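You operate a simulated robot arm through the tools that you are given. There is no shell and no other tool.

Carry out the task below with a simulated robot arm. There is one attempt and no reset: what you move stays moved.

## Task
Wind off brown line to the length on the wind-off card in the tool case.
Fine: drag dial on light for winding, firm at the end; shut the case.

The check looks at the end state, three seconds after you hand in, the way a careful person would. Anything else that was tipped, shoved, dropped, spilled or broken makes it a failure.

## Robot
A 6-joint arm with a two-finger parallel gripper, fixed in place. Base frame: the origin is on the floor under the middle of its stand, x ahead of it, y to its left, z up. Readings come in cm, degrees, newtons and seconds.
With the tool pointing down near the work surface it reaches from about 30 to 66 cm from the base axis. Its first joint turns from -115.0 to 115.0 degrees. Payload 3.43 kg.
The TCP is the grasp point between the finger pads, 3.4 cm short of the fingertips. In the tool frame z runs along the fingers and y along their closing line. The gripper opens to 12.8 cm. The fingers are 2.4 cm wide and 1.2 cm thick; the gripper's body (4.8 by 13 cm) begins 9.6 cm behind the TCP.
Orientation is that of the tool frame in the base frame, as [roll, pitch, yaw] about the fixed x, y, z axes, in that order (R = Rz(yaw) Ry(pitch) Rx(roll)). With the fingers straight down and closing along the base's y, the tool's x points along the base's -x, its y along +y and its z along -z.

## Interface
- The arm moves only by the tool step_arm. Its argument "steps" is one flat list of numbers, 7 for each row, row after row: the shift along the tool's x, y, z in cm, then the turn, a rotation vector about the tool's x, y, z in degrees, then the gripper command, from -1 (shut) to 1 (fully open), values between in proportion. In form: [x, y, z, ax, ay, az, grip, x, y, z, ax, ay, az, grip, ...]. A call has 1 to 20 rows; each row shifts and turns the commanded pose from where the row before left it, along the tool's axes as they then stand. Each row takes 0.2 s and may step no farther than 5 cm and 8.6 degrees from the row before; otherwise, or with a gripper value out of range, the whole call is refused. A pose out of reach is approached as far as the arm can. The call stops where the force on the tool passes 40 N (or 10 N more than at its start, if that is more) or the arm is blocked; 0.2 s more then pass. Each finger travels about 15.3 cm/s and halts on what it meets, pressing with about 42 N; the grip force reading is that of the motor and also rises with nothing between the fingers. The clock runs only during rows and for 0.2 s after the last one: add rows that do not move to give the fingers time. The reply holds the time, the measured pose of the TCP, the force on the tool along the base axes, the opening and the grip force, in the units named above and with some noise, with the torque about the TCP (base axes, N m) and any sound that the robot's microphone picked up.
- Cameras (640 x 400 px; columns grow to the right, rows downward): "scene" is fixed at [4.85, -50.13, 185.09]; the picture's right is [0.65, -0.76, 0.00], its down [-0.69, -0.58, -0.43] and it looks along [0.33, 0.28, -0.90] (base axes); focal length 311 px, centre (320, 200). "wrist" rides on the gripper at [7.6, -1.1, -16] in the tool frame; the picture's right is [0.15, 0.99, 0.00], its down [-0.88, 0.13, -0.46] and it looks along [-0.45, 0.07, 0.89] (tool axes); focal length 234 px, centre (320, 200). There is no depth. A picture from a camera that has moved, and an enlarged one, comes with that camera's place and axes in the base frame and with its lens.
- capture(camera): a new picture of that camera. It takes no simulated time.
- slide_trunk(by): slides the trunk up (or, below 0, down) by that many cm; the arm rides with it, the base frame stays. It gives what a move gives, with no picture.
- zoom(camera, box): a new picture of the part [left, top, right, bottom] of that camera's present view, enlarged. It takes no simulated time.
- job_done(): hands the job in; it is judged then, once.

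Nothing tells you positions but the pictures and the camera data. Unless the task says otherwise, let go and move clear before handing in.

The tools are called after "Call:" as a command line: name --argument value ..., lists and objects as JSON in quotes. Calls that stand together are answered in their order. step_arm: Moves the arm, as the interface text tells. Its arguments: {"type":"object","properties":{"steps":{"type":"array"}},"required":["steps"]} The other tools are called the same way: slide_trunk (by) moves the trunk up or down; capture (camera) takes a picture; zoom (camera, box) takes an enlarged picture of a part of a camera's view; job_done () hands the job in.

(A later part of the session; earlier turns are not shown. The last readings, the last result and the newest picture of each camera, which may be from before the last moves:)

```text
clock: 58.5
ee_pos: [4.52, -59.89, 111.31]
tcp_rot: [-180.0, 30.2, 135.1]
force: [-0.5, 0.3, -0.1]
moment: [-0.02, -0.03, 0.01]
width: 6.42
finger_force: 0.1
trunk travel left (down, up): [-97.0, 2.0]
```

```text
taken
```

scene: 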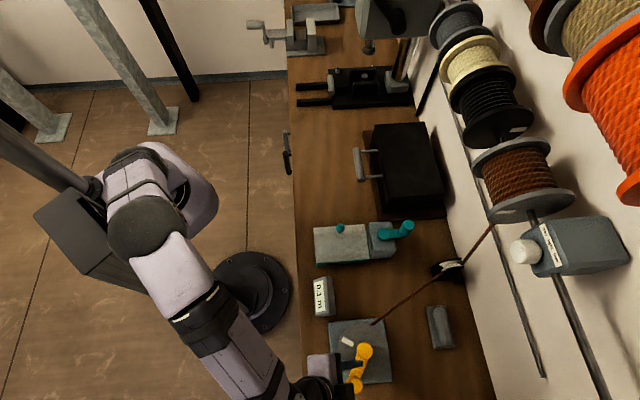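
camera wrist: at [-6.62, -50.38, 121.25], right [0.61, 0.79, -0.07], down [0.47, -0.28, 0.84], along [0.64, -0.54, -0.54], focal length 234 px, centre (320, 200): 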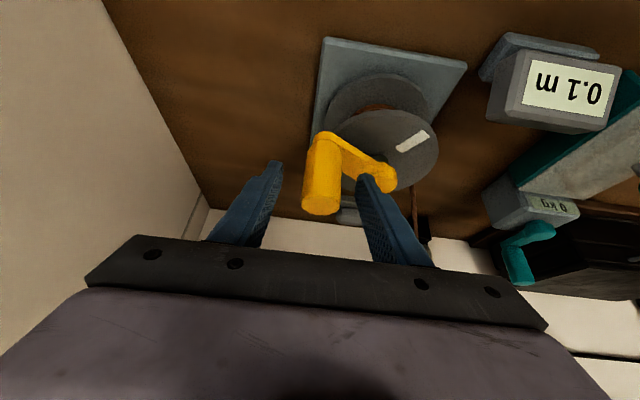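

With the tilt, the pose is reachable and both cameras can see the counter. I'll close on the knob again.

Call:
step_arm --steps '[0.15, 0.1, 0.26, 0, 0, 0, 0.0, 0, 0, 0, 0, 0, 0, -0.3, 0, 0, 0, 0, 0, 0, -0.45, 0, 0, 0, 0, 0, 0, -0.55, 0, 0, 0, 0, 0, 0, -1, 0, 0, 0, 0, 0, 0, -1]'

Call:
capture --camera "wrist"

```text
clock: 59.9
ee_pos: [4.56, -59.63, 110.89]
tcp_rot: [-179.9, 30.2, 135.1]
force: [-1.4, 0.1, -0.4]
moment: [-0.01, 0.0, -0.01]
width: 3.01
finger_force: 45.2
trunk travel left (down, up): [-97.0, 2.0]
```

```text
taken
camera wrist: at [-6.6, -50.3, 120.94], right [0.61, 0.79, -0.07], down [0.47, -0.28, 0.84], along [0.64, -0.54, -0.54], focal length 234 px, centre (320, 200)
```

wrist: 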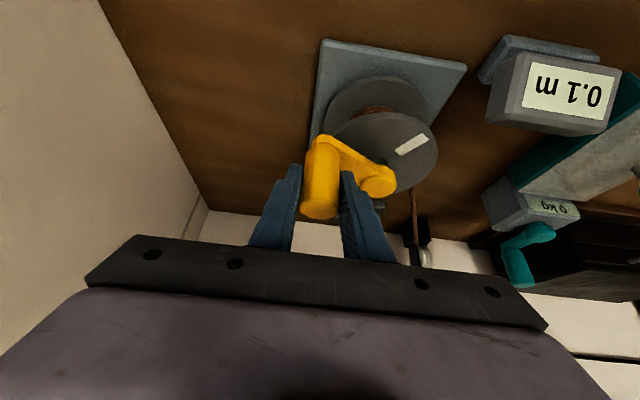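

Gripped again with almost no side force. I'll continue around the circle through the far side.

Call:
step_arm --steps '[-0.968, -0.57, 0.559, 0, 0, 0, -1, -1.039, -0.366, 0.6, 0, 0, 0, -1, -1.079, -0.153, 0.623, 0, 0, 0, -1, -1.086, 0.066, 0.627, 0, 0, 0, -1, 0, 0, 0, 0, 0, 0, -1]'

Call:
capture --camera "wrist"

Call:
zoom --camera "scene" --box '[300, 270, 440, 400]'

```text
clock: 61.1
ee_pos: [7.34, -63.77, 110.92]
tcp_rot: [179.9, 30.0, 135.1]
force: [0.4, 5.9, -3.4]
moment: [-0.02, 0.1, -0.02]
width: 2.96
finger_force: 45.3
trunk travel left (down, up): [-97.0, 2.0]
```

```text
taken
camera wrist: at [-3.81, -54.36, 120.95], right [0.61, 0.79, -0.07], down [0.47, -0.28, 0.84], along [0.64, -0.54, -0.54], focal length 234 px, centre (320, 200)
```

wrist: 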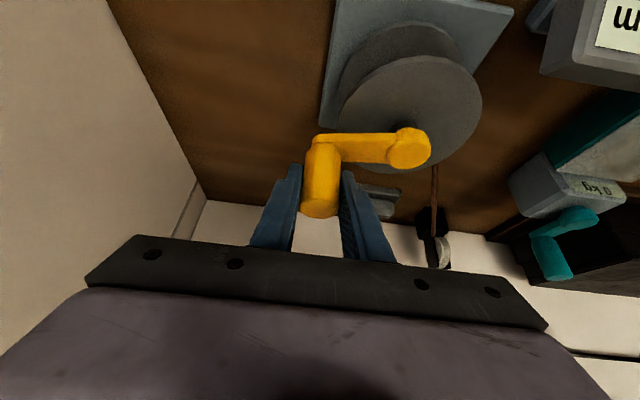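

```text
3.08 times, centred on (370, 335) of scene
camera zoom: at [4.85, -50.13, 185.09], right [0.65, -0.76, 0.0], down [-0.69, -0.58, -0.43], along [0.33, 0.28, -0.9], focal length 958 px, centre (166, -215)
```

zoom: 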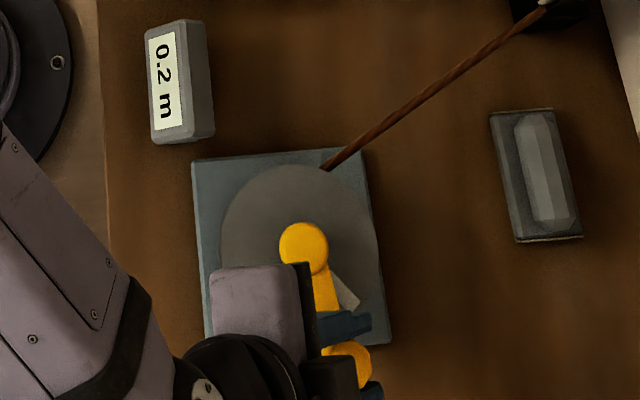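

The counter reads 0.2 m at about 98° of crank with low force. I'll continue round.

Call:
step_arm --steps '[-1.058, 0.282, 0.611, 0, 0, 0, -1, -1.001, 0.491, 0.578, 0, 0, 0, -1, -0.912, 0.683, 0.527, 0, 0, 0, -1, -0.794, 0.856, 0.459, 0, 0, 0, -1, 0, 0, 0, 0, 0, 0, -1]'

Call:
zoom --camera "scene" --box '[300, 270, 440, 400]'

Call:
capture --camera "wrist"

```text
clock: 62.3
ee_pos: [11.99, -64.96, 110.93]
tcp_rot: [179.8, 29.9, 135.1]
force: [-6.0, 16.0, -11.4]
moment: [-0.44, -0.03, 0.0]
width: 2.95
finger_force: 44.7
trunk travel left (down, up): [-97.0, 2.0]
```

```text
3.08 times, centred on (370, 335) of scene
camera zoom: at [4.85, -50.13, 185.09], right [0.65, -0.76, 0.0], down [-0.69, -0.58, -0.43], along [0.33, 0.28, -0.9], focal length 958 px, centre (166, -215)
```

zoom: 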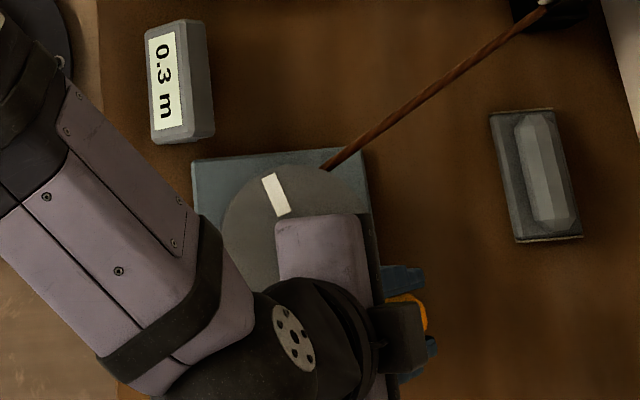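

```text
taken
camera wrist: at [0.79, -55.63, 120.98], right [0.61, 0.79, -0.07], down [0.47, -0.29, 0.84], along [0.64, -0.54, -0.55], focal length 234 px, centre (320, 200)
```

wrist: 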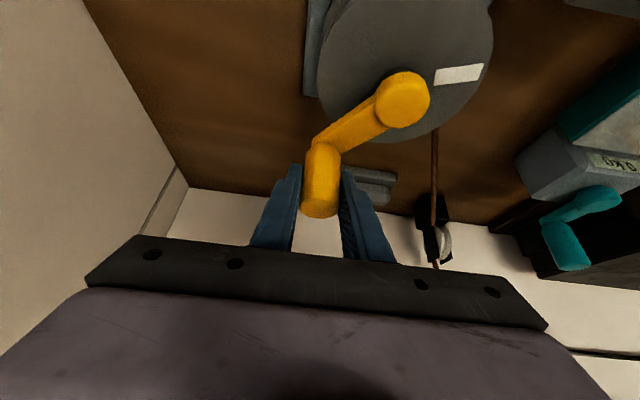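

The counter is at 0.3 m, and the side force shows the true circle is slightly smaller: centre about (49.07, −33.1), radius 6.9. I'll correct for that and carry on.

Call:
step_arm --steps '[-0.437, 1.205, 0.253, 0, 0, 0, -1, -0.423, 1.099, 0.245, 0, 0, 0, -1, -0.252, 1.167, 0.146, 0, 0, 0, -1, -0.073, 1.199, 0.042, 0, 0, 0, -1, 0, 0, 0, 0, 0, 0, -1]'

Call:
zoom --camera "scene" --box '[300, 270, 440, 400]'

Call:
capture --camera "wrist"

```text
clock: 63.5
ee_pos: [16.19, -63.03, 110.9]
tcp_rot: [180.0, 30.2, 135.1]
force: [-4.8, -1.1, -13.4]
moment: [-0.56, -0.24, 0.02]
width: 2.95
finger_force: 45.1
trunk travel left (down, up): [-97.0, 2.0]
```

```text
3.08 times, centred on (370, 335) of scene
camera zoom: at [4.85, -50.13, 185.09], right [0.65, -0.76, 0.0], down [-0.69, -0.58, -0.43], along [0.33, 0.28, -0.9], focal length 958 px, centre (166, -215)
```

zoom: 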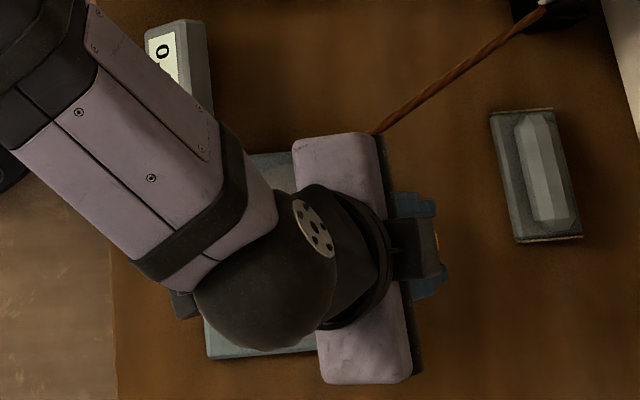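

```text
taken
camera wrist: at [5.06, -53.69, 120.94], right [0.61, 0.79, -0.07], down [0.47, -0.28, 0.84], along [0.64, -0.54, -0.54], focal length 234 px, centre (320, 200)
```

wrist: 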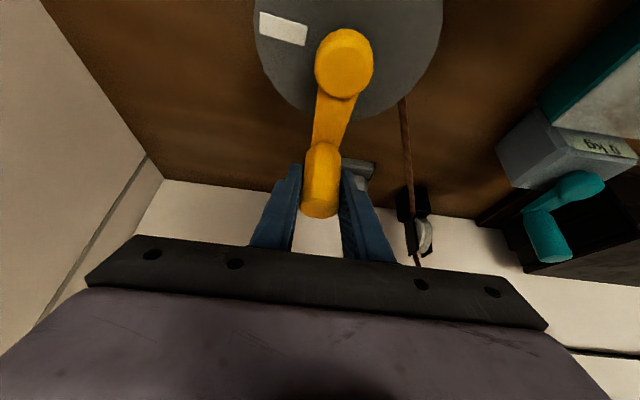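

Half a turn is done and the force is fine; the arm hides the counter just here. I'll continue along the return half of the circle.

Call:
step_arm --steps '[0.109, 1.197, -0.063, 0, 0, 0, -1, 0.287, 1.156, -0.166, 0, 0, 0, -1, 0.457, 1.081, -0.264, 0, 0, 0, -1, 0.612, 0.973, -0.354, 0, 0, 0, -1, 0.749, 0.835, -0.433, 0, 0, 0, -1, 0.863, 0.673, -0.499, 0, 0, 0, -1, 0, 0, 0, 0, 0, 0, -1]'

Call:
capture --camera "scene"

Call:
capture --camera "wrist"

```text
clock: 65.1
ee_pos: [18.11, -56.2, 110.9]
tcp_rot: [179.9, 30.1, 135.1]
force: [8.9, 0.3, -5.0]
moment: [-0.49, -0.52, 0.01]
width: 2.95
finger_force: 44.7
trunk travel left (down, up): [-97.0, 2.0]
```

```text
taken
```

scene: 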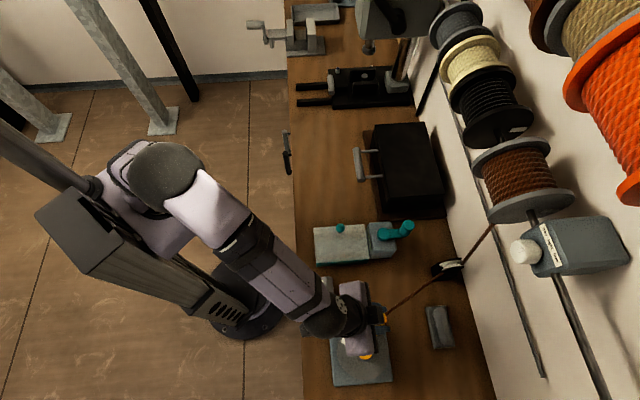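

```text
taken
camera wrist: at [6.99, -46.82, 120.97], right [0.61, 0.79, -0.07], down [0.47, -0.28, 0.84], along [0.64, -0.54, -0.54], focal length 234 px, centre (320, 200)
```

wrist: 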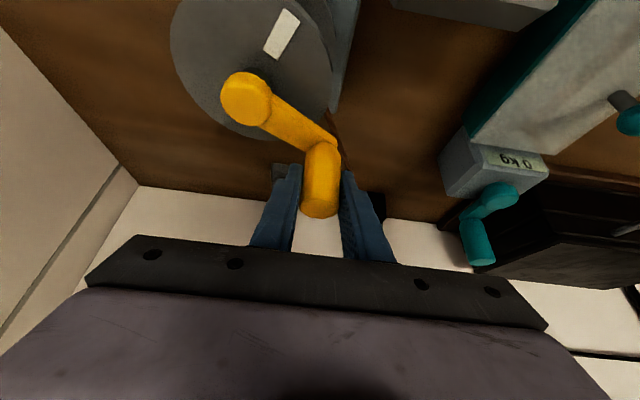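

Call:
step_arm --steps '[0.952, 0.489, -0.55, 0, 0, 0, -1, 1.011, 0.291, -0.584, 0, 0, 0, -1, 1.038, 0.084, -0.6, 0, 0, 0, -1, 1.037, -0.126, -0.599, 0, 0, 0, -1, 1.001, -0.331, -0.578, 0, 0, 0, -1, 0, 0, 0, 0, 0, 0, -1]'

Call:
capture --camera "scene"

Call:
capture --camera "wrist"

```text
clock: 66.5
ee_pos: [14.17, -51.59, 110.88]
tcp_rot: [180.0, 30.0, 135.3]
force: [5.6, 9.4, -0.6]
moment: [0.77, 0.79, -0.02]
width: 2.96
finger_force: 44.3
trunk travel left (down, up): [-97.0, 2.0]
```

```text
taken
```

scene: 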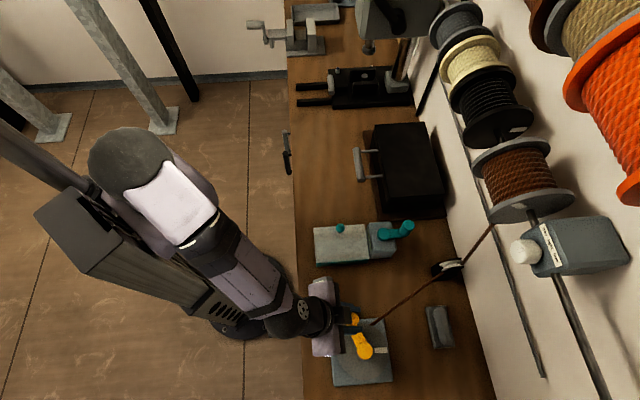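

```text
taken
camera wrist: at [3.01, -42.21, 120.98], right [0.61, 0.79, -0.07], down [0.47, -0.28, 0.84], along [0.64, -0.54, -0.54], focal length 234 px, centre (320, 200)
```

wrist: 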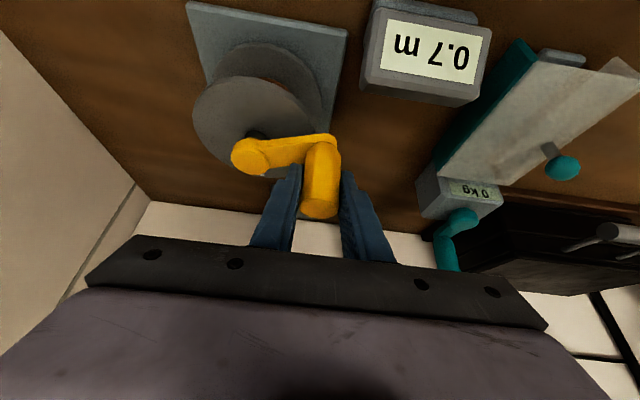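

The counter reads 0.7 m at about 291° of crank, so one turn is roughly 0.85 m. I'll continue and read it more often.

Call:
step_arm --steps '[0.936, -0.528, -0.541, 0, 0, 0, -1, 0.843, -0.707, -0.487, 0, 0, 0, -1, 0.723, -0.865, -0.418, 0, 0, 0, -1, 0, 0, 0, 0, 0, 0, -1]'

Call:
capture --camera "wrist"

Call:
step_arm --steps '[0.583, -0.997, -0.337, 0, 0, 0, -1, 0.423, -1.099, -0.245, 0, 0, 0, -1, 0, 0, 0, 0, 0, 0, -1]'

Call:
capture --camera "wrist"

Call:
step_arm --steps '[0.252, -1.167, -0.146, 0, 0, 0, -1, 0.073, -1.199, -0.042, 0, 0, 0, -1, 0, 0, 0, 0, 0, 0, -1]'

Call:
capture --camera "wrist"

```text
clock: 67.5
ee_pos: [10.53, -51.14, 111.0]
tcp_rot: [-180.0, 30.1, 135.1]
force: [1.4, 13.4, -5.9]
moment: [0.46, 0.46, -0.03]
width: 2.95
finger_force: 45.1
trunk travel left (down, up): [-97.0, 2.0]
```

```text
taken
camera wrist: at [-0.6, -41.67, 120.97], right [0.61, 0.79, -0.07], down [0.47, -0.28, 0.84], along [0.64, -0.54, -0.54], focal length 234 px, centre (320, 200)
```

wrist: 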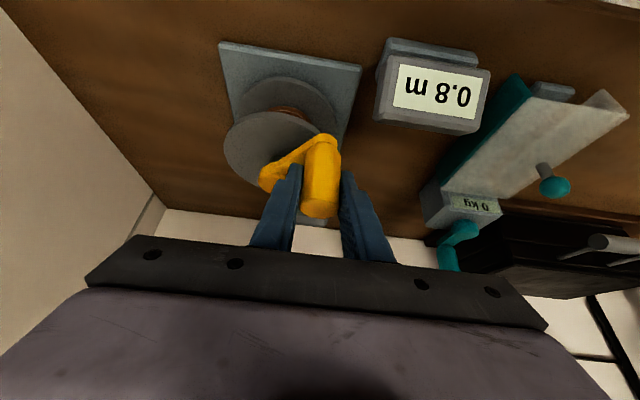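

```text
clock: 68.3
ee_pos: [8.14, -51.79, 110.9]
tcp_rot: [-180.0, 30.1, 135.0]
force: [-2.0, 8.9, -7.5]
moment: [0.3, 0.41, 0.02]
width: 2.98
finger_force: 45.2
trunk travel left (down, up): [-97.0, 2.0]
```

```text
taken
camera wrist: at [-3.01, -42.41, 120.96], right [0.61, 0.79, -0.07], down [0.47, -0.28, 0.84], along [0.64, -0.54, -0.54], focal length 234 px, centre (320, 200)
```

wrist: 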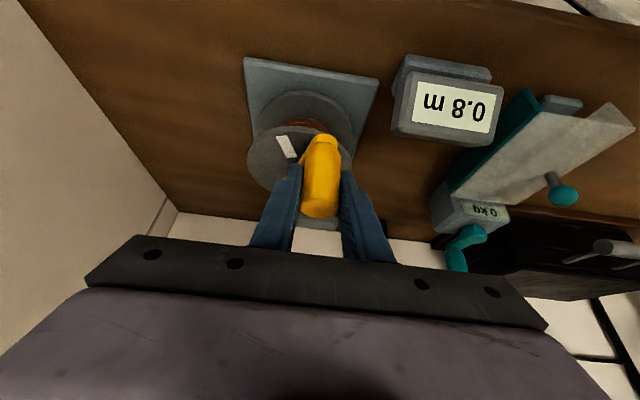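

```text
clock: 69.1
ee_pos: [6.08, -53.37, 110.99]
tcp_rot: [180.0, 30.1, 135.2]
force: [-1.9, 6.0, -8.5]
moment: [0.38, 0.36, 0.02]
width: 2.94
finger_force: 44.8
trunk travel left (down, up): [-97.0, 2.0]
```

```text
taken
camera wrist: at [-4.96, -43.92, 120.96], right [0.61, 0.79, -0.07], down [0.47, -0.28, 0.84], along [0.64, -0.54, -0.54], focal length 234 px, centre (320, 200)
```

wrist: 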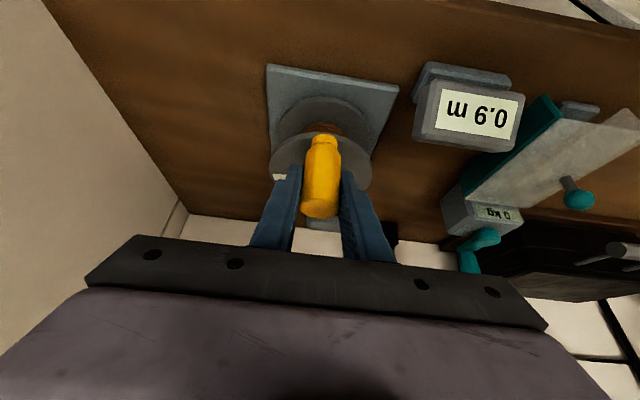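

The counter reads 0.9 m after one full crank turn, which matches about 0.88 m per turn, so 1.8 m should fall near 737° of crank. I'll start the second turn.

Call:
step_arm --steps '[-0.109, -1.197, 0.063, 0, 0, 0, -1, -0.287, -1.156, 0.166, 0, 0, 0, -1, -0.457, -1.081, 0.264, 0, 0, 0, -1, -0.612, -0.973, 0.354, 0, 0, 0, -1, -0.749, -0.835, 0.433, 0, 0, 0, -1, -0.863, -0.673, 0.499, 0, 0, 0, -1, 0, 0, 0, 0, 0, 0, -1]'

Call:
capture --camera "wrist"

Call:
step_arm --steps '[-0.952, -0.489, 0.55, 0, 0, 0, -1, -1.011, -0.291, 0.584, 0, 0, 0, -1, -1.038, -0.084, 0.6, 0, 0, 0, -1, -1.037, 0.126, 0.599, 0, 0, 0, -1, 0, 0, 0, 0, 0, 0, -1]'

Call:
zoom --camera "scene" --box '[300, 270, 440, 400]'

```text
clock: 70.7
ee_pos: [4.69, -60.16, 110.91]
tcp_rot: [179.9, 30.3, 135.1]
force: [-0.5, 2.6, -6.6]
moment: [-0.1, -0.03, -0.02]
width: 2.98
finger_force: 44.9
trunk travel left (down, up): [-97.0, 2.0]
```

```text
taken
camera wrist: at [-6.46, -50.67, 120.95], right [0.61, 0.79, -0.07], down [0.47, -0.28, 0.84], along [0.64, -0.54, -0.54], focal length 234 px, centre (320, 200)
```

wrist: 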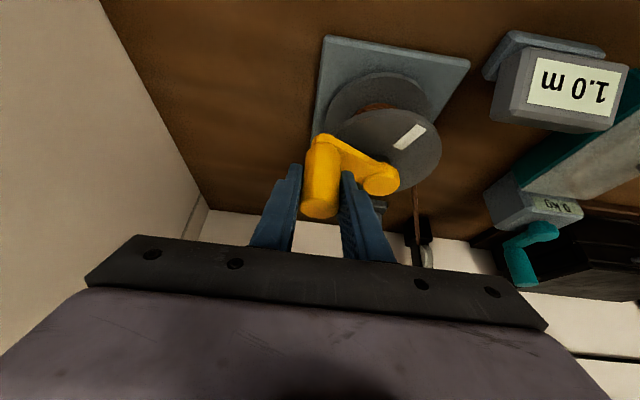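

```text
clock: 71.9
ee_pos: [7.36, -63.86, 110.95]
tcp_rot: [-180.0, 30.1, 135.1]
force: [0.6, 7.1, -7.8]
moment: [0.04, 0.15, 0.03]
width: 2.97
finger_force: 45.2
trunk travel left (down, up): [-97.0, 2.0]
```

```text
3.08 times, centred on (370, 335) of scene
camera zoom: at [4.85, -50.13, 185.09], right [0.65, -0.76, 0.0], down [-0.69, -0.58, -0.43], along [0.33, 0.28, -0.9], focal length 958 px, centre (166, -215)
```

zoom: 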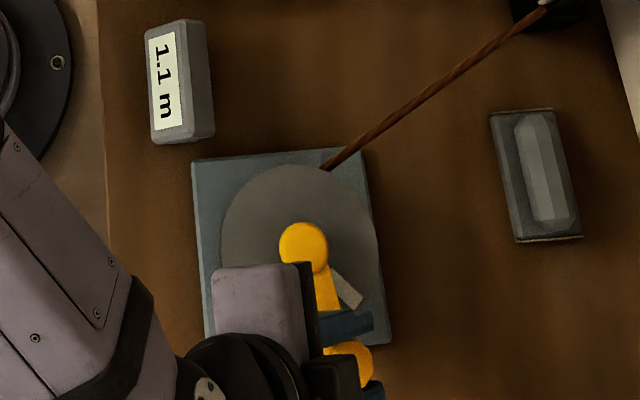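

The counter reads 1.1 m at about 461°, as predicted. I'll continue the second turn.

Call:
step_arm --steps '[-1.001, 0.331, 0.578, 0, 0, 0, -1, -0.936, 0.528, 0.541, 0, 0, 0, -1, -0.843, 0.707, 0.487, 0, 0, 0, -1, -0.723, 0.865, 0.418, 0, 0, 0, -1, 0, 0, 0, 0, 0, 0, -1]'

Call:
zoom --camera "scene" --box '[300, 270, 440, 400]'

Call:
step_arm --steps '[-0.583, 0.997, 0.337, 0, 0, 0, -1, -0.423, 1.099, 0.245, 0, 0, 0, -1, -0.252, 1.167, 0.146, 0, 0, 0, -1, -0.073, 1.199, 0.042, 0, 0, 0, -1, 0, 0, 0, 0, 0, 0, -1]'

Call:
capture --camera "scene"

```text
clock: 73.1
ee_pos: [12.04, -65.04, 110.84]
tcp_rot: [180.0, 30.1, 135.1]
force: [-4.2, 4.1, -8.8]
moment: [0.57, 0.86, 0.0]
width: 2.96
finger_force: 45.2
trunk travel left (down, up): [-97.0, 2.0]
```

```text
3.08 times, centred on (370, 335) of scene
camera zoom: at [4.85, -50.13, 185.09], right [0.65, -0.76, 0.0], down [-0.69, -0.58, -0.43], along [0.33, 0.28, -0.9], focal length 958 px, centre (166, -215)
```

zoom: 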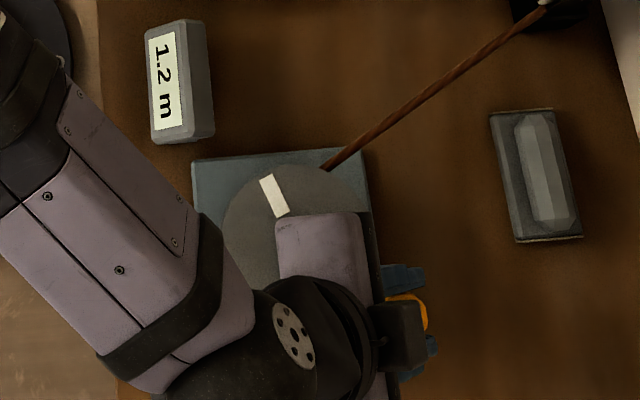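

```text
clock: 74.3
ee_pos: [16.28, -63.16, 110.98]
tcp_rot: [180.0, 30.2, 135.1]
force: [-3.8, -2.2, -9.7]
moment: [-1.06, -0.6, 0.04]
width: 2.95
finger_force: 45.8
trunk travel left (down, up): [-97.0, 2.0]
```

```text
taken
```

scene: 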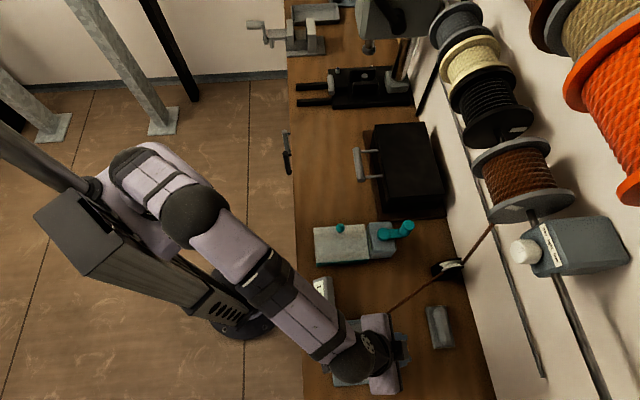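

The counter was 1.2 m at 501°, on track, and I'm now at about 541°. I'll go on to about 651°, where I expect roughly 1.6 m.

Call:
step_arm --steps '[0.109, 1.197, -0.063, 0, 0, 0, -1, 0.287, 1.156, -0.166, 0, 0, 0, -1, 0.457, 1.081, -0.264, 0, 0, 0, -1, 0.612, 0.973, -0.354, 0, 0, 0, -1, 0.749, 0.835, -0.433, 0, 0, 0, -1, 0.863, 0.673, -0.499, 0, 0, 0, -1, 0, 0, 0, 0, 0, 0, -1]'

Call:
step_arm --steps '[0.952, 0.489, -0.55, 0, 0, 0, -1, 1.011, 0.291, -0.584, 0, 0, 0, -1, 1.038, 0.084, -0.6, 0, 0, 0, -1, 0, 0, 0, 0, 0, 0, -1]'

Call:
capture --camera "wrist"

Call:
zoom --camera "scene" --box '[290, 200, 500, 400]'

```text
clock: 75.9
ee_pos: [18.09, -56.12, 110.89]
tcp_rot: [179.8, 30.1, 135.2]
force: [9.5, 0.3, -5.4]
moment: [-0.4, -0.36, -0.04]
width: 2.96
finger_force: 44.9
trunk travel left (down, up): [-97.0, 2.0]
```

```text
clock: 76.9
ee_pos: [16.19, -52.94, 110.99]
tcp_rot: [-179.9, 30.0, 135.1]
force: [8.2, 6.1, 2.0]
moment: [0.25, 0.06, -0.04]
width: 2.96
finger_force: 44.8
trunk travel left (down, up): [-97.0, 2.0]
```

```text
taken
camera wrist: at [5.08, -43.56, 120.98], right [0.61, 0.79, -0.07], down [0.47, -0.28, 0.84], along [0.64, -0.54, -0.54], focal length 234 px, centre (320, 200)
```

wrist: 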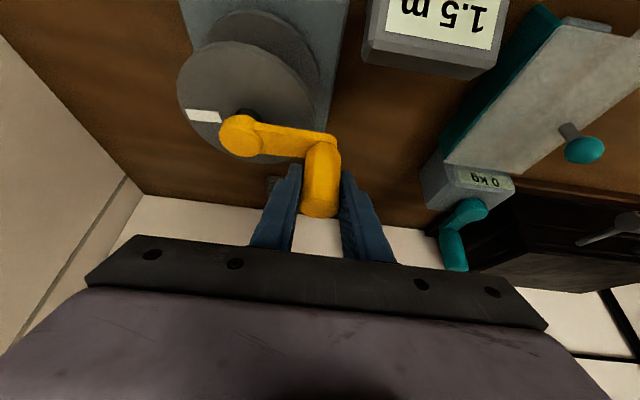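

```text
2.00 times, centred on (395, 300) of scene
camera zoom: at [4.85, -50.13, 185.09], right [0.65, -0.76, 0.0], down [-0.69, -0.58, -0.43], along [0.33, 0.28, -0.9], focal length 623 px, centre (170, 0)
```

zoom: 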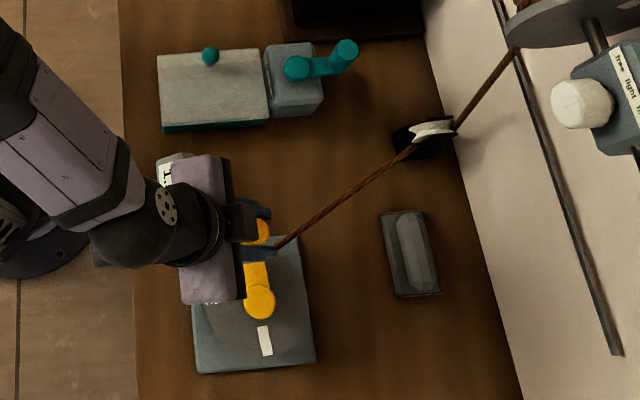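

1.5 m at about 631°. I'll take the next 50° and then slow down to find the reading transitions.

Call:
step_arm --steps '[1.037, -0.126, -0.599, 0, 0, 0, -1, 1.001, -0.331, -0.578, 0, 0, 0, -1, 0.936, -0.528, -0.541, 0, 0, 0, -1, 0, 0, 0, 0, 0, 0, -1]'

Call:
capture --camera "wrist"

Call:
step_arm --steps '[0.43, -0.335, -0.248, 0, 0, 0, -1, 0, 0, 0, 0, 0, 0, -1]'

Call:
capture --camera "wrist"

Call:
step_arm --steps '[0.413, -0.372, -0.239, 0, 0, 0, -1, 0, 0, 0, 0, 0, 0, -1]'

Call:
capture --camera "wrist"

```text
clock: 77.9
ee_pos: [12.97, -51.12, 110.86]
tcp_rot: [180.0, 30.1, 135.1]
force: [4.0, 8.9, 2.2]
moment: [0.68, 0.51, -0.02]
width: 2.96
finger_force: 44.9
trunk travel left (down, up): [-97.0, 2.0]
```

```text
taken
camera wrist: at [1.79, -41.78, 120.97], right [0.61, 0.79, -0.07], down [0.47, -0.28, 0.84], along [0.64, -0.54, -0.54], focal length 234 px, centre (320, 200)
```

wrist: 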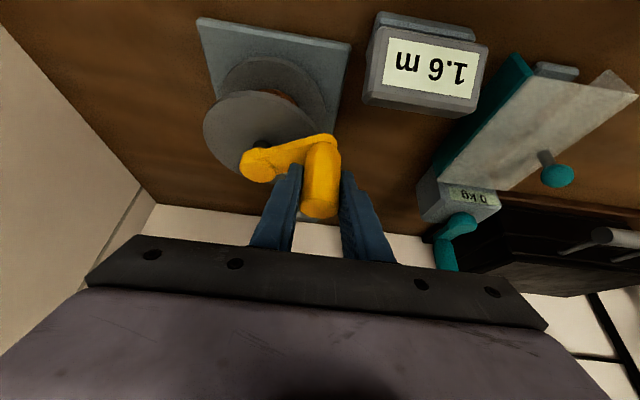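

```text
clock: 78.5
ee_pos: [12.35, -51.16, 110.98]
tcp_rot: [-180.0, 30.1, 135.1]
force: [4.9, 9.0, -0.5]
moment: [0.12, 0.2, -0.01]
width: 2.99
finger_force: 45.2
trunk travel left (down, up): [-97.0, 2.0]
```

```text
taken
camera wrist: at [1.25, -41.68, 120.97], right [0.61, 0.79, -0.07], down [0.47, -0.28, 0.84], along [0.64, -0.54, -0.54], focal length 234 px, centre (320, 200)
```

wrist: 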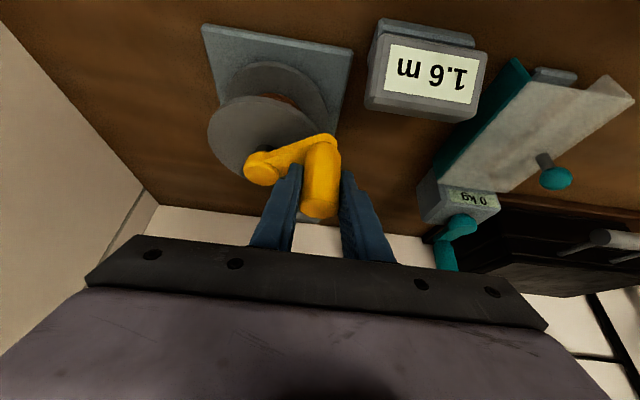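

```text
clock: 79.1
ee_pos: [11.69, -51.18, 110.91]
tcp_rot: [180.0, 30.1, 135.1]
force: [3.6, 9.3, -2.2]
moment: [-0.17, -0.12, -0.02]
width: 2.95
finger_force: 44.7
trunk travel left (down, up): [-97.0, 2.0]
```

```text
taken
camera wrist: at [0.66, -41.62, 120.97], right [0.61, 0.79, -0.07], down [0.47, -0.28, 0.84], along [0.64, -0.54, -0.54], focal length 234 px, centre (320, 200)
```

wrist: 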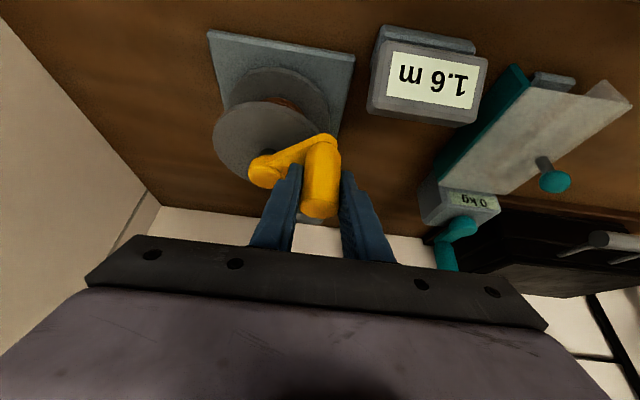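

Still 1.6 m at about 672°. I'll go on in 5° steps, reading the counter after each one.

Call:
step_arm --steps '[0.378, -0.414, -0.218, 0, 0, 0, -1, 0, 0, 0, 0, 0, 0, -1]'

Call:
zoom --camera "wrist" --box '[200, 10, 520, 210]'

Call:
step_arm --steps '[0.346, -0.451, -0.2, 0, 0, 0, -1, 0, 0, 0, 0, 0, 0, -1]'

Call:
zoom --camera "wrist" --box '[200, 10, 520, 210]'

Call:
step_arm --steps '[0.31, -0.484, -0.179, 0, 0, 0, -1, 0, 0, 0, 0, 0, 0, -1]'

Call:
zoom --camera "wrist" --box '[200, 10, 520, 210]'

Call:
step_arm --steps '[0.273, -0.513, -0.158, 0, 0, 0, -1, 0, 0, 0, 0, 0, 0, -1]'

Call:
zoom --camera "wrist" --box '[200, 10, 520, 210]'

```text
clock: 79.7
ee_pos: [11.12, -51.13, 110.91]
tcp_rot: [179.9, 30.0, 135.1]
force: [3.0, 10.0, -2.4]
moment: [0.22, 0.19, -0.01]
width: 2.95
finger_force: 45.1
trunk travel left (down, up): [-97.0, 2.0]
```

```text
2.00 times, centred on (360, 110) of wrist
camera zoom: at [0.03, -41.61, 120.97], right [0.61, 0.79, -0.07], down [0.47, -0.28, 0.84], along [0.64, -0.54, -0.54], focal length 468 px, centre (240, 380)
```

zoom: 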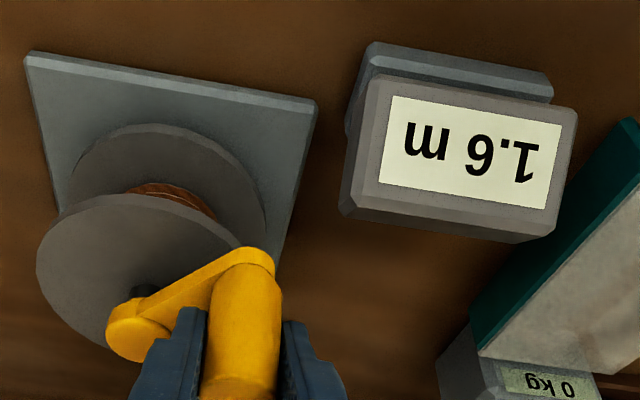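

```text
clock: 80.3
ee_pos: [10.49, -51.13, 110.92]
tcp_rot: [179.9, 30.1, 135.0]
force: [2.7, 10.8, -3.0]
moment: [0.27, 0.25, 0.0]
width: 2.96
finger_force: 44.9
trunk travel left (down, up): [-97.0, 2.0]
```

```text
2.00 times, centred on (360, 110) of wrist
camera zoom: at [-0.61, -41.66, 120.97], right [0.61, 0.79, -0.07], down [0.47, -0.28, 0.84], along [0.64, -0.54, -0.54], focal length 468 px, centre (240, 380)
```

zoom: 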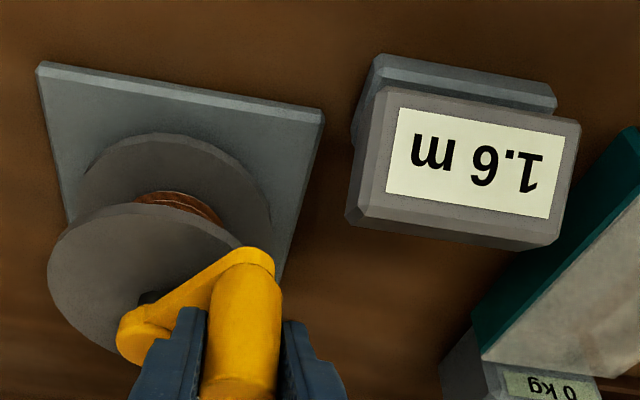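

```text
clock: 80.9
ee_pos: [9.8, -51.15, 110.94]
tcp_rot: [-180.0, 30.0, 135.2]
force: [1.5, 10.4, -5.5]
moment: [-0.04, 0.02, -0.02]
width: 2.97
finger_force: 45.0
trunk travel left (down, up): [-97.0, 2.0]
```

```text
2.00 times, centred on (360, 110) of wrist
camera zoom: at [-1.22, -41.76, 120.97], right [0.61, 0.79, -0.07], down [0.47, -0.28, 0.84], along [0.64, -0.54, -0.54], focal length 468 px, centre (240, 380)
```

zoom: 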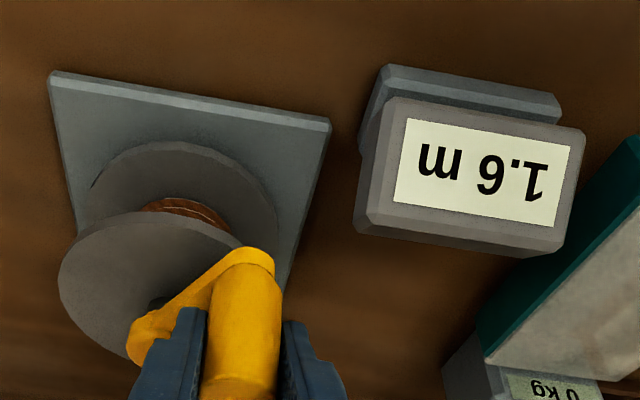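

```text
clock: 81.5
ee_pos: [9.4, -51.41, 110.89]
tcp_rot: [180.0, 30.1, 135.1]
force: [0.0, 10.5, -5.6]
moment: [0.01, -0.04, -0.04]
width: 2.96
finger_force: 45.1
trunk travel left (down, up): [-97.0, 2.0]
```

```text
2.00 times, centred on (360, 110) of wrist
camera zoom: at [-1.81, -41.91, 120.97], right [0.61, 0.79, -0.07], down [0.47, -0.28, 0.84], along [0.64, -0.54, -0.54], focal length 468 px, centre (240, 380)
```

zoom: 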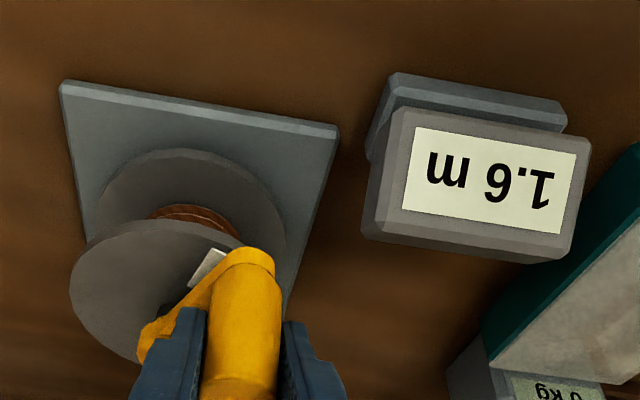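

Still 1.6 m at 691°, so one turn gives slightly less line than I estimated. Continuing in 5° steps.

Call:
step_arm --steps '[0.232, -0.539, -0.134, 0, 0, 0, -1, 0, 0, 0, 0, 0, 0, -1]'

Call:
zoom --camera "wrist" --box '[200, 10, 520, 210]'

Call:
step_arm --steps '[0.191, -0.56, -0.111, 0, 0, 0, -1, 0, 0, 0, 0, 0, 0, -1]'

Call:
zoom --camera "wrist" --box '[200, 10, 520, 210]'

Call:
step_arm --steps '[0.148, -0.577, -0.086, 0, 0, 0, -1, 0, 0, 0, 0, 0, 0, -1]'

Call:
zoom --camera "wrist" --box '[200, 10, 520, 210]'

Call:
step_arm --steps '[0.104, -0.59, -0.06, 0, 0, 0, -1, 0, 0, 0, 0, 0, 0, -1]'

Call:
zoom --camera "wrist" --box '[200, 10, 520, 210]'

```text
clock: 82.1
ee_pos: [8.82, -51.43, 110.89]
tcp_rot: [179.9, 30.1, 135.0]
force: [-1.4, 11.8, -6.9]
moment: [0.22, 0.3, -0.01]
width: 2.94
finger_force: 44.8
trunk travel left (down, up): [-97.0, 2.0]
```

```text
2.00 times, centred on (360, 110) of wrist
camera zoom: at [-2.36, -42.11, 120.97], right [0.61, 0.79, -0.07], down [0.47, -0.28, 0.84], along [0.64, -0.54, -0.54], focal length 468 px, centre (240, 380)
```

zoom: 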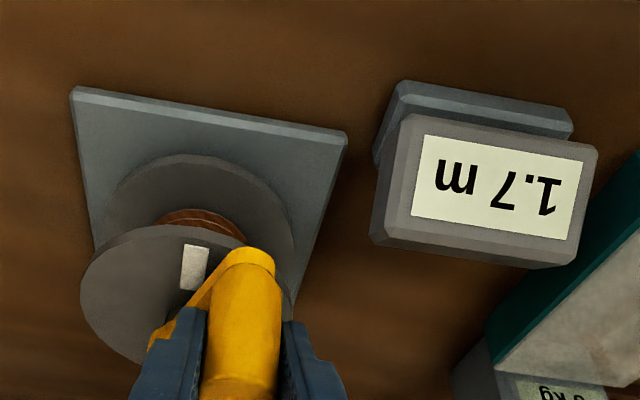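

```text
clock: 82.7
ee_pos: [8.27, -51.72, 110.87]
tcp_rot: [180.0, 30.1, 135.1]
force: [-1.9, 10.9, -7.4]
moment: [0.13, 0.15, -0.01]
width: 2.94
finger_force: 44.9
trunk travel left (down, up): [-97.0, 2.0]
```

```text
2.00 times, centred on (360, 110) of wrist
camera zoom: at [-2.94, -42.37, 120.97], right [0.61, 0.79, -0.07], down [0.47, -0.28, 0.84], along [0.64, -0.54, -0.54], focal length 468 px, centre (240, 380)
```

zoom: 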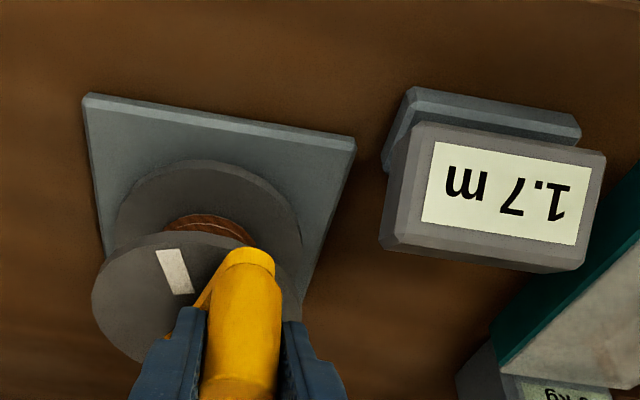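

```text
clock: 83.3
ee_pos: [7.59, -52.06, 110.89]
tcp_rot: [-180.0, 30.0, 135.2]
force: [-2.9, 10.9, -7.8]
moment: [0.35, 0.31, 0.0]
width: 2.97
finger_force: 45.1
trunk travel left (down, up): [-97.0, 2.0]
```

```text
2.00 times, centred on (360, 110) of wrist
camera zoom: at [-3.51, -42.69, 120.97], right [0.61, 0.79, -0.07], down [0.47, -0.28, 0.84], along [0.64, -0.54, -0.54], focal length 468 px, centre (240, 380)
```

zoom: 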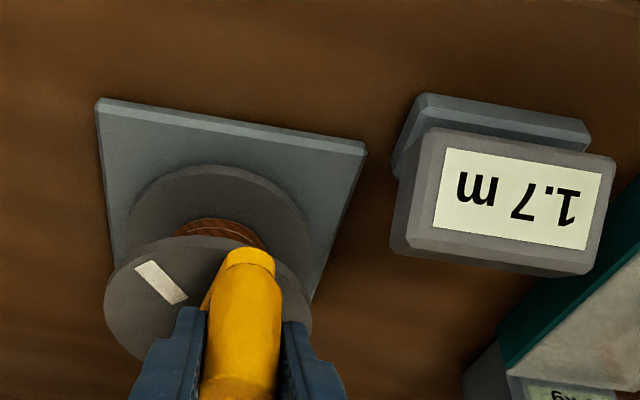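

```text
clock: 83.9
ee_pos: [7.09, -52.49, 110.93]
tcp_rot: [179.8, 30.2, 135.1]
force: [-2.6, 9.2, -7.7]
moment: [-0.07, 0.3, 0.0]
width: 2.96
finger_force: 45.0
trunk travel left (down, up): [-97.0, 2.0]
```

```text
2.00 times, centred on (360, 110) of wrist
camera zoom: at [-3.97, -43.01, 120.96], right [0.61, 0.79, -0.07], down [0.47, -0.28, 0.84], along [0.64, -0.54, -0.54], focal length 468 px, centre (240, 380)
```

zoom: 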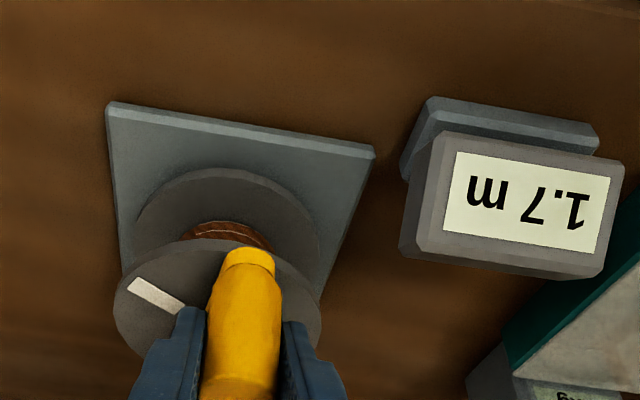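

The 1.6→1.7 change came between 691° and 696°, giving about 0.238 m per 100°. I expect 1.8 to appear near 736° and to be exactly 1.80 m near 757°. Continuing.

Call:
step_arm --steps '[0.059, -0.598, -0.034, 0, 0, 0, -1, 0.014, -0.601, -0.008, 0, 0, 0, -1, 0, 0, 0, 0, 0, 0, -1]'

Call:
zoom --camera "wrist" --box '[200, 10, 520, 210]'

Call:
step_arm --steps '[-0.032, -0.601, 0.019, 0, 0, 0, -1, 0, 0, 0, 0, 0, 0, -1]'

Call:
zoom --camera "wrist" --box '[200, 10, 520, 210]'

Call:
step_arm --steps '[-0.077, -0.596, 0.045, 0, 0, 0, -1, 0, 0, 0, 0, 0, 0, -1]'

Call:
zoom --camera "wrist" --box '[220, 10, 540, 210]'

Call:
step_arm --steps '[-0.122, -0.585, 0.071, 0, 0, 0, -1, 0, 0, 0, 0, 0, 0, -1]'

Call:
zoom --camera "wrist" --box '[240, 10, 560, 210]'

```text
clock: 84.7
ee_pos: [6.19, -53.4, 110.94]
tcp_rot: [179.9, 30.1, 135.0]
force: [-3.8, 8.6, -8.5]
moment: [0.16, 0.02, -0.01]
width: 2.97
finger_force: 45.2
trunk travel left (down, up): [-97.0, 2.0]
```

```text
2.00 times, centred on (360, 110) of wrist
camera zoom: at [-4.92, -43.87, 120.97], right [0.61, 0.79, -0.07], down [0.47, -0.28, 0.84], along [0.64, -0.54, -0.54], focal length 468 px, centre (240, 380)
```

zoom: 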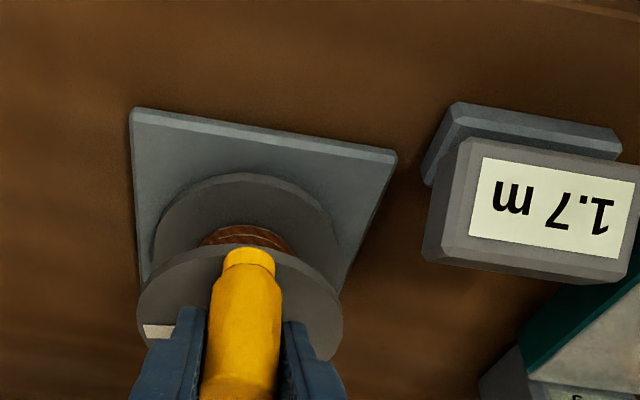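

```text
clock: 85.3
ee_pos: [5.85, -53.71, 110.97]
tcp_rot: [-180.0, 30.2, 135.1]
force: [-5.1, 8.8, -6.9]
moment: [0.5, 0.61, -0.01]
width: 2.96
finger_force: 45.0
trunk travel left (down, up): [-97.0, 2.0]
```

```text
2.00 times, centred on (360, 110) of wrist
camera zoom: at [-5.31, -44.33, 120.96], right [0.61, 0.79, -0.07], down [0.47, -0.28, 0.84], along [0.64, -0.54, -0.54], focal length 468 px, centre (240, 380)
```

zoom: 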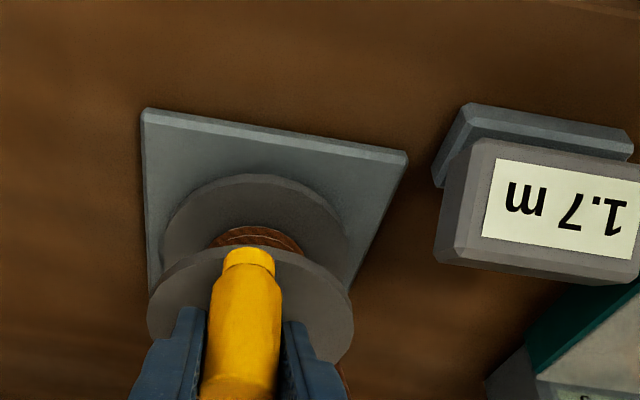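

```text
clock: 85.9
ee_pos: [5.52, -54.29, 110.83]
tcp_rot: [-180.0, 30.3, 135.1]
force: [-6.6, 6.2, -6.9]
moment: [0.4, 0.23, 0.02]
width: 2.98
finger_force: 45.1
trunk travel left (down, up): [-97.0, 2.0]
```

```text
2.00 times, centred on (380, 110) of wrist
camera zoom: at [-5.68, -44.86, 120.96], right [0.61, 0.79, -0.07], down [0.47, -0.28, 0.84], along [0.64, -0.54, -0.54], focal length 468 px, centre (200, 380)
```

zoom: 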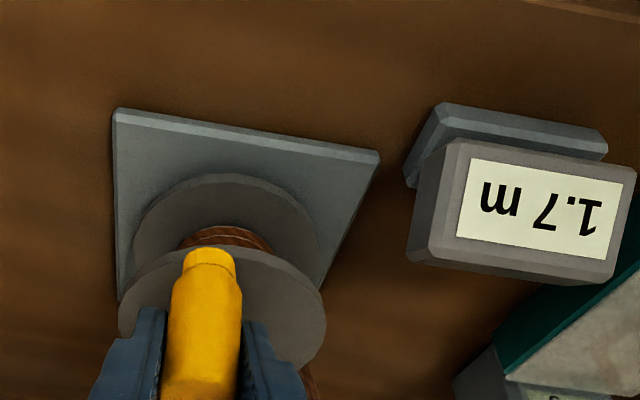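

```text
clock: 86.5
ee_pos: [5.23, -54.99, 110.92]
tcp_rot: [180.0, 30.2, 135.1]
force: [-4.5, 5.3, -6.3]
moment: [0.01, 0.05, -0.01]
width: 2.97
finger_force: 45.3
trunk travel left (down, up): [-97.0, 2.0]
```

```text
2.00 times, centred on (400, 110) of wrist
camera zoom: at [-5.98, -45.37, 120.96], right [0.61, 0.79, -0.07], down [0.47, -0.28, 0.84], along [0.64, -0.54, -0.54], focal length 468 px, centre (160, 380)
```

zoom: 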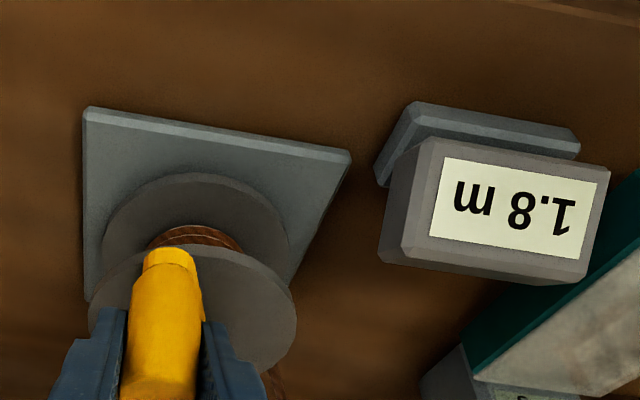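

The counter just changed to 1.8 m between 731° and 736°, exactly as predicted, so it rounds and true 1.80 m lies about 20° further on. I'll advance those last 20° in four steps.

Call:
step_arm --steps '[-0.165, -0.571, 0.095, 0, 0, 0, -1, -0.208, -0.552, 0.12, 0, 0, 0, -1, 0, 0, 0, 0, 0, 0, -1]'

Call:
zoom --camera "wrist" --box '[240, 10, 560, 210]'

Call:
step_arm --steps '[-0.249, -0.529, 0.144, 0, 0, 0, -1, -0.288, -0.502, 0.166, 0, 0, 0, -1, 0, 0, 0, 0, 0, 0, -1]'

Call:
capture --camera "wrist"

Call:
zoom --camera "scene" --box '[290, 260, 430, 400]'

```text
clock: 87.3
ee_pos: [4.7, -55.87, 110.93]
tcp_rot: [179.9, 30.3, 135.2]
force: [-2.6, 4.6, -7.2]
moment: [-0.35, -0.21, -0.01]
width: 2.96
finger_force: 46.0
trunk travel left (down, up): [-97.0, 2.0]
```

```text
2.00 times, centred on (400, 110) of wrist
camera zoom: at [-6.44, -46.48, 120.96], right [0.61, 0.79, -0.07], down [0.47, -0.28, 0.84], along [0.64, -0.54, -0.54], focal length 468 px, centre (160, 380)
```

zoom: 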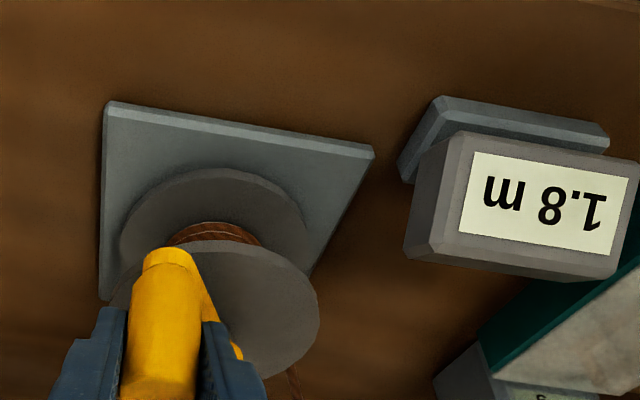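

```text
clock: 88.1
ee_pos: [4.35, -57.2, 110.84]
tcp_rot: [179.9, 30.1, 135.1]
force: [-1.0, 4.8, -7.6]
moment: [-0.27, -0.19, 0.02]
width: 2.95
finger_force: 44.9
trunk travel left (down, up): [-97.0, 2.0]
```

```text
taken
camera wrist: at [-6.71, -47.69, 120.97], right [0.61, 0.79, -0.07], down [0.47, -0.28, 0.84], along [0.64, -0.54, -0.54], focal length 234 px, centre (320, 200)
```

wrist: 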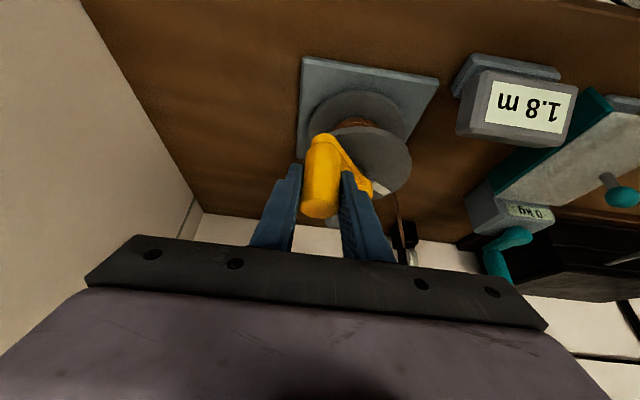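

```text
2.86 times, centred on (360, 330) of scene
camera zoom: at [4.85, -50.13, 185.09], right [0.65, -0.76, 0.0], down [-0.69, -0.58, -0.43], along [0.33, 0.28, -0.9], focal length 889 px, centre (206, -171)
```

zoom: 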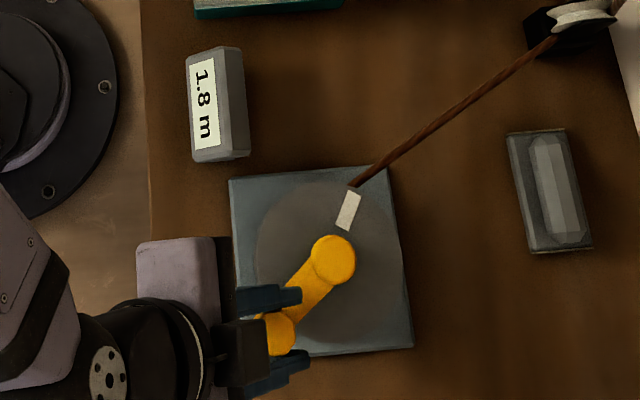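

The counter shows 1.8 m with the crank at about 757°, which is the middle of the 1.8 band. I'll release the knob gently and check that nothing springs back.

Call:
step_arm --steps '[0, 0, 0, 0, 0, 0, -0.52, 0, 0, 0, 0, 0, 0, -0.4, 0, 0, 0, 0, 0, 0, -0.2, 0, 0, 0, 0, 0, 0, 0.0, 0, 0, 0, 0, 0, 0, 0.0]'

Call:
capture --camera "wrist"

Call:
zoom --camera "scene" --box '[290, 260, 430, 400]'

```text
clock: 89.3
ee_pos: [4.62, -57.15, 110.87]
tcp_rot: [-180.0, 30.2, 135.0]
force: [0.2, 0.8, -0.2]
moment: [0.02, -0.02, 0.04]
width: 6.4
finger_force: 0.1
trunk travel left (down, up): [-97.0, 2.0]
```

```text
taken
camera wrist: at [-6.68, -47.68, 120.97], right [0.61, 0.79, -0.07], down [0.47, -0.28, 0.84], along [0.64, -0.54, -0.54], focal length 234 px, centre (320, 200)
```

wrist: 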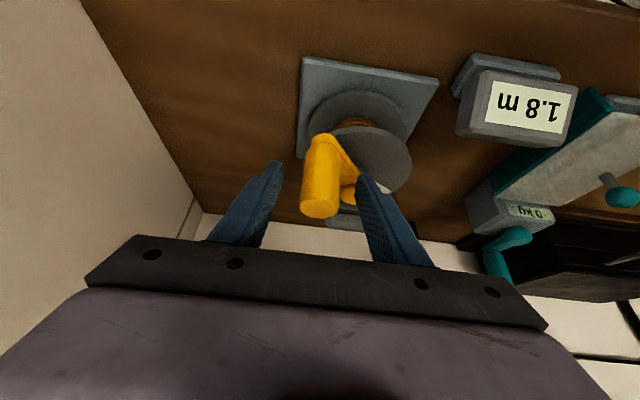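

```text
2.86 times, centred on (360, 330) of scene
camera zoom: at [4.85, -50.13, 185.09], right [0.65, -0.76, 0.0], down [-0.69, -0.58, -0.43], along [0.33, 0.28, -0.9], focal length 889 px, centre (206, -171)
```

zoom: 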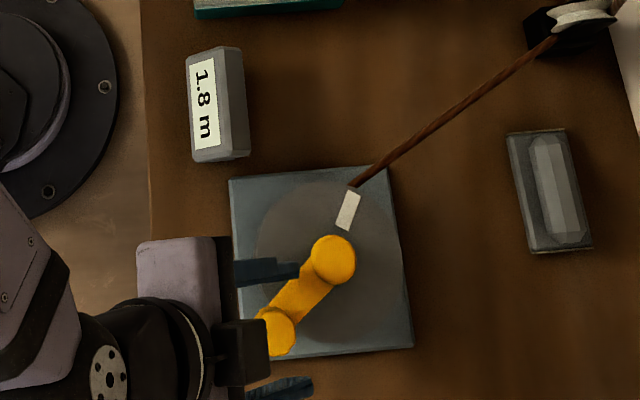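

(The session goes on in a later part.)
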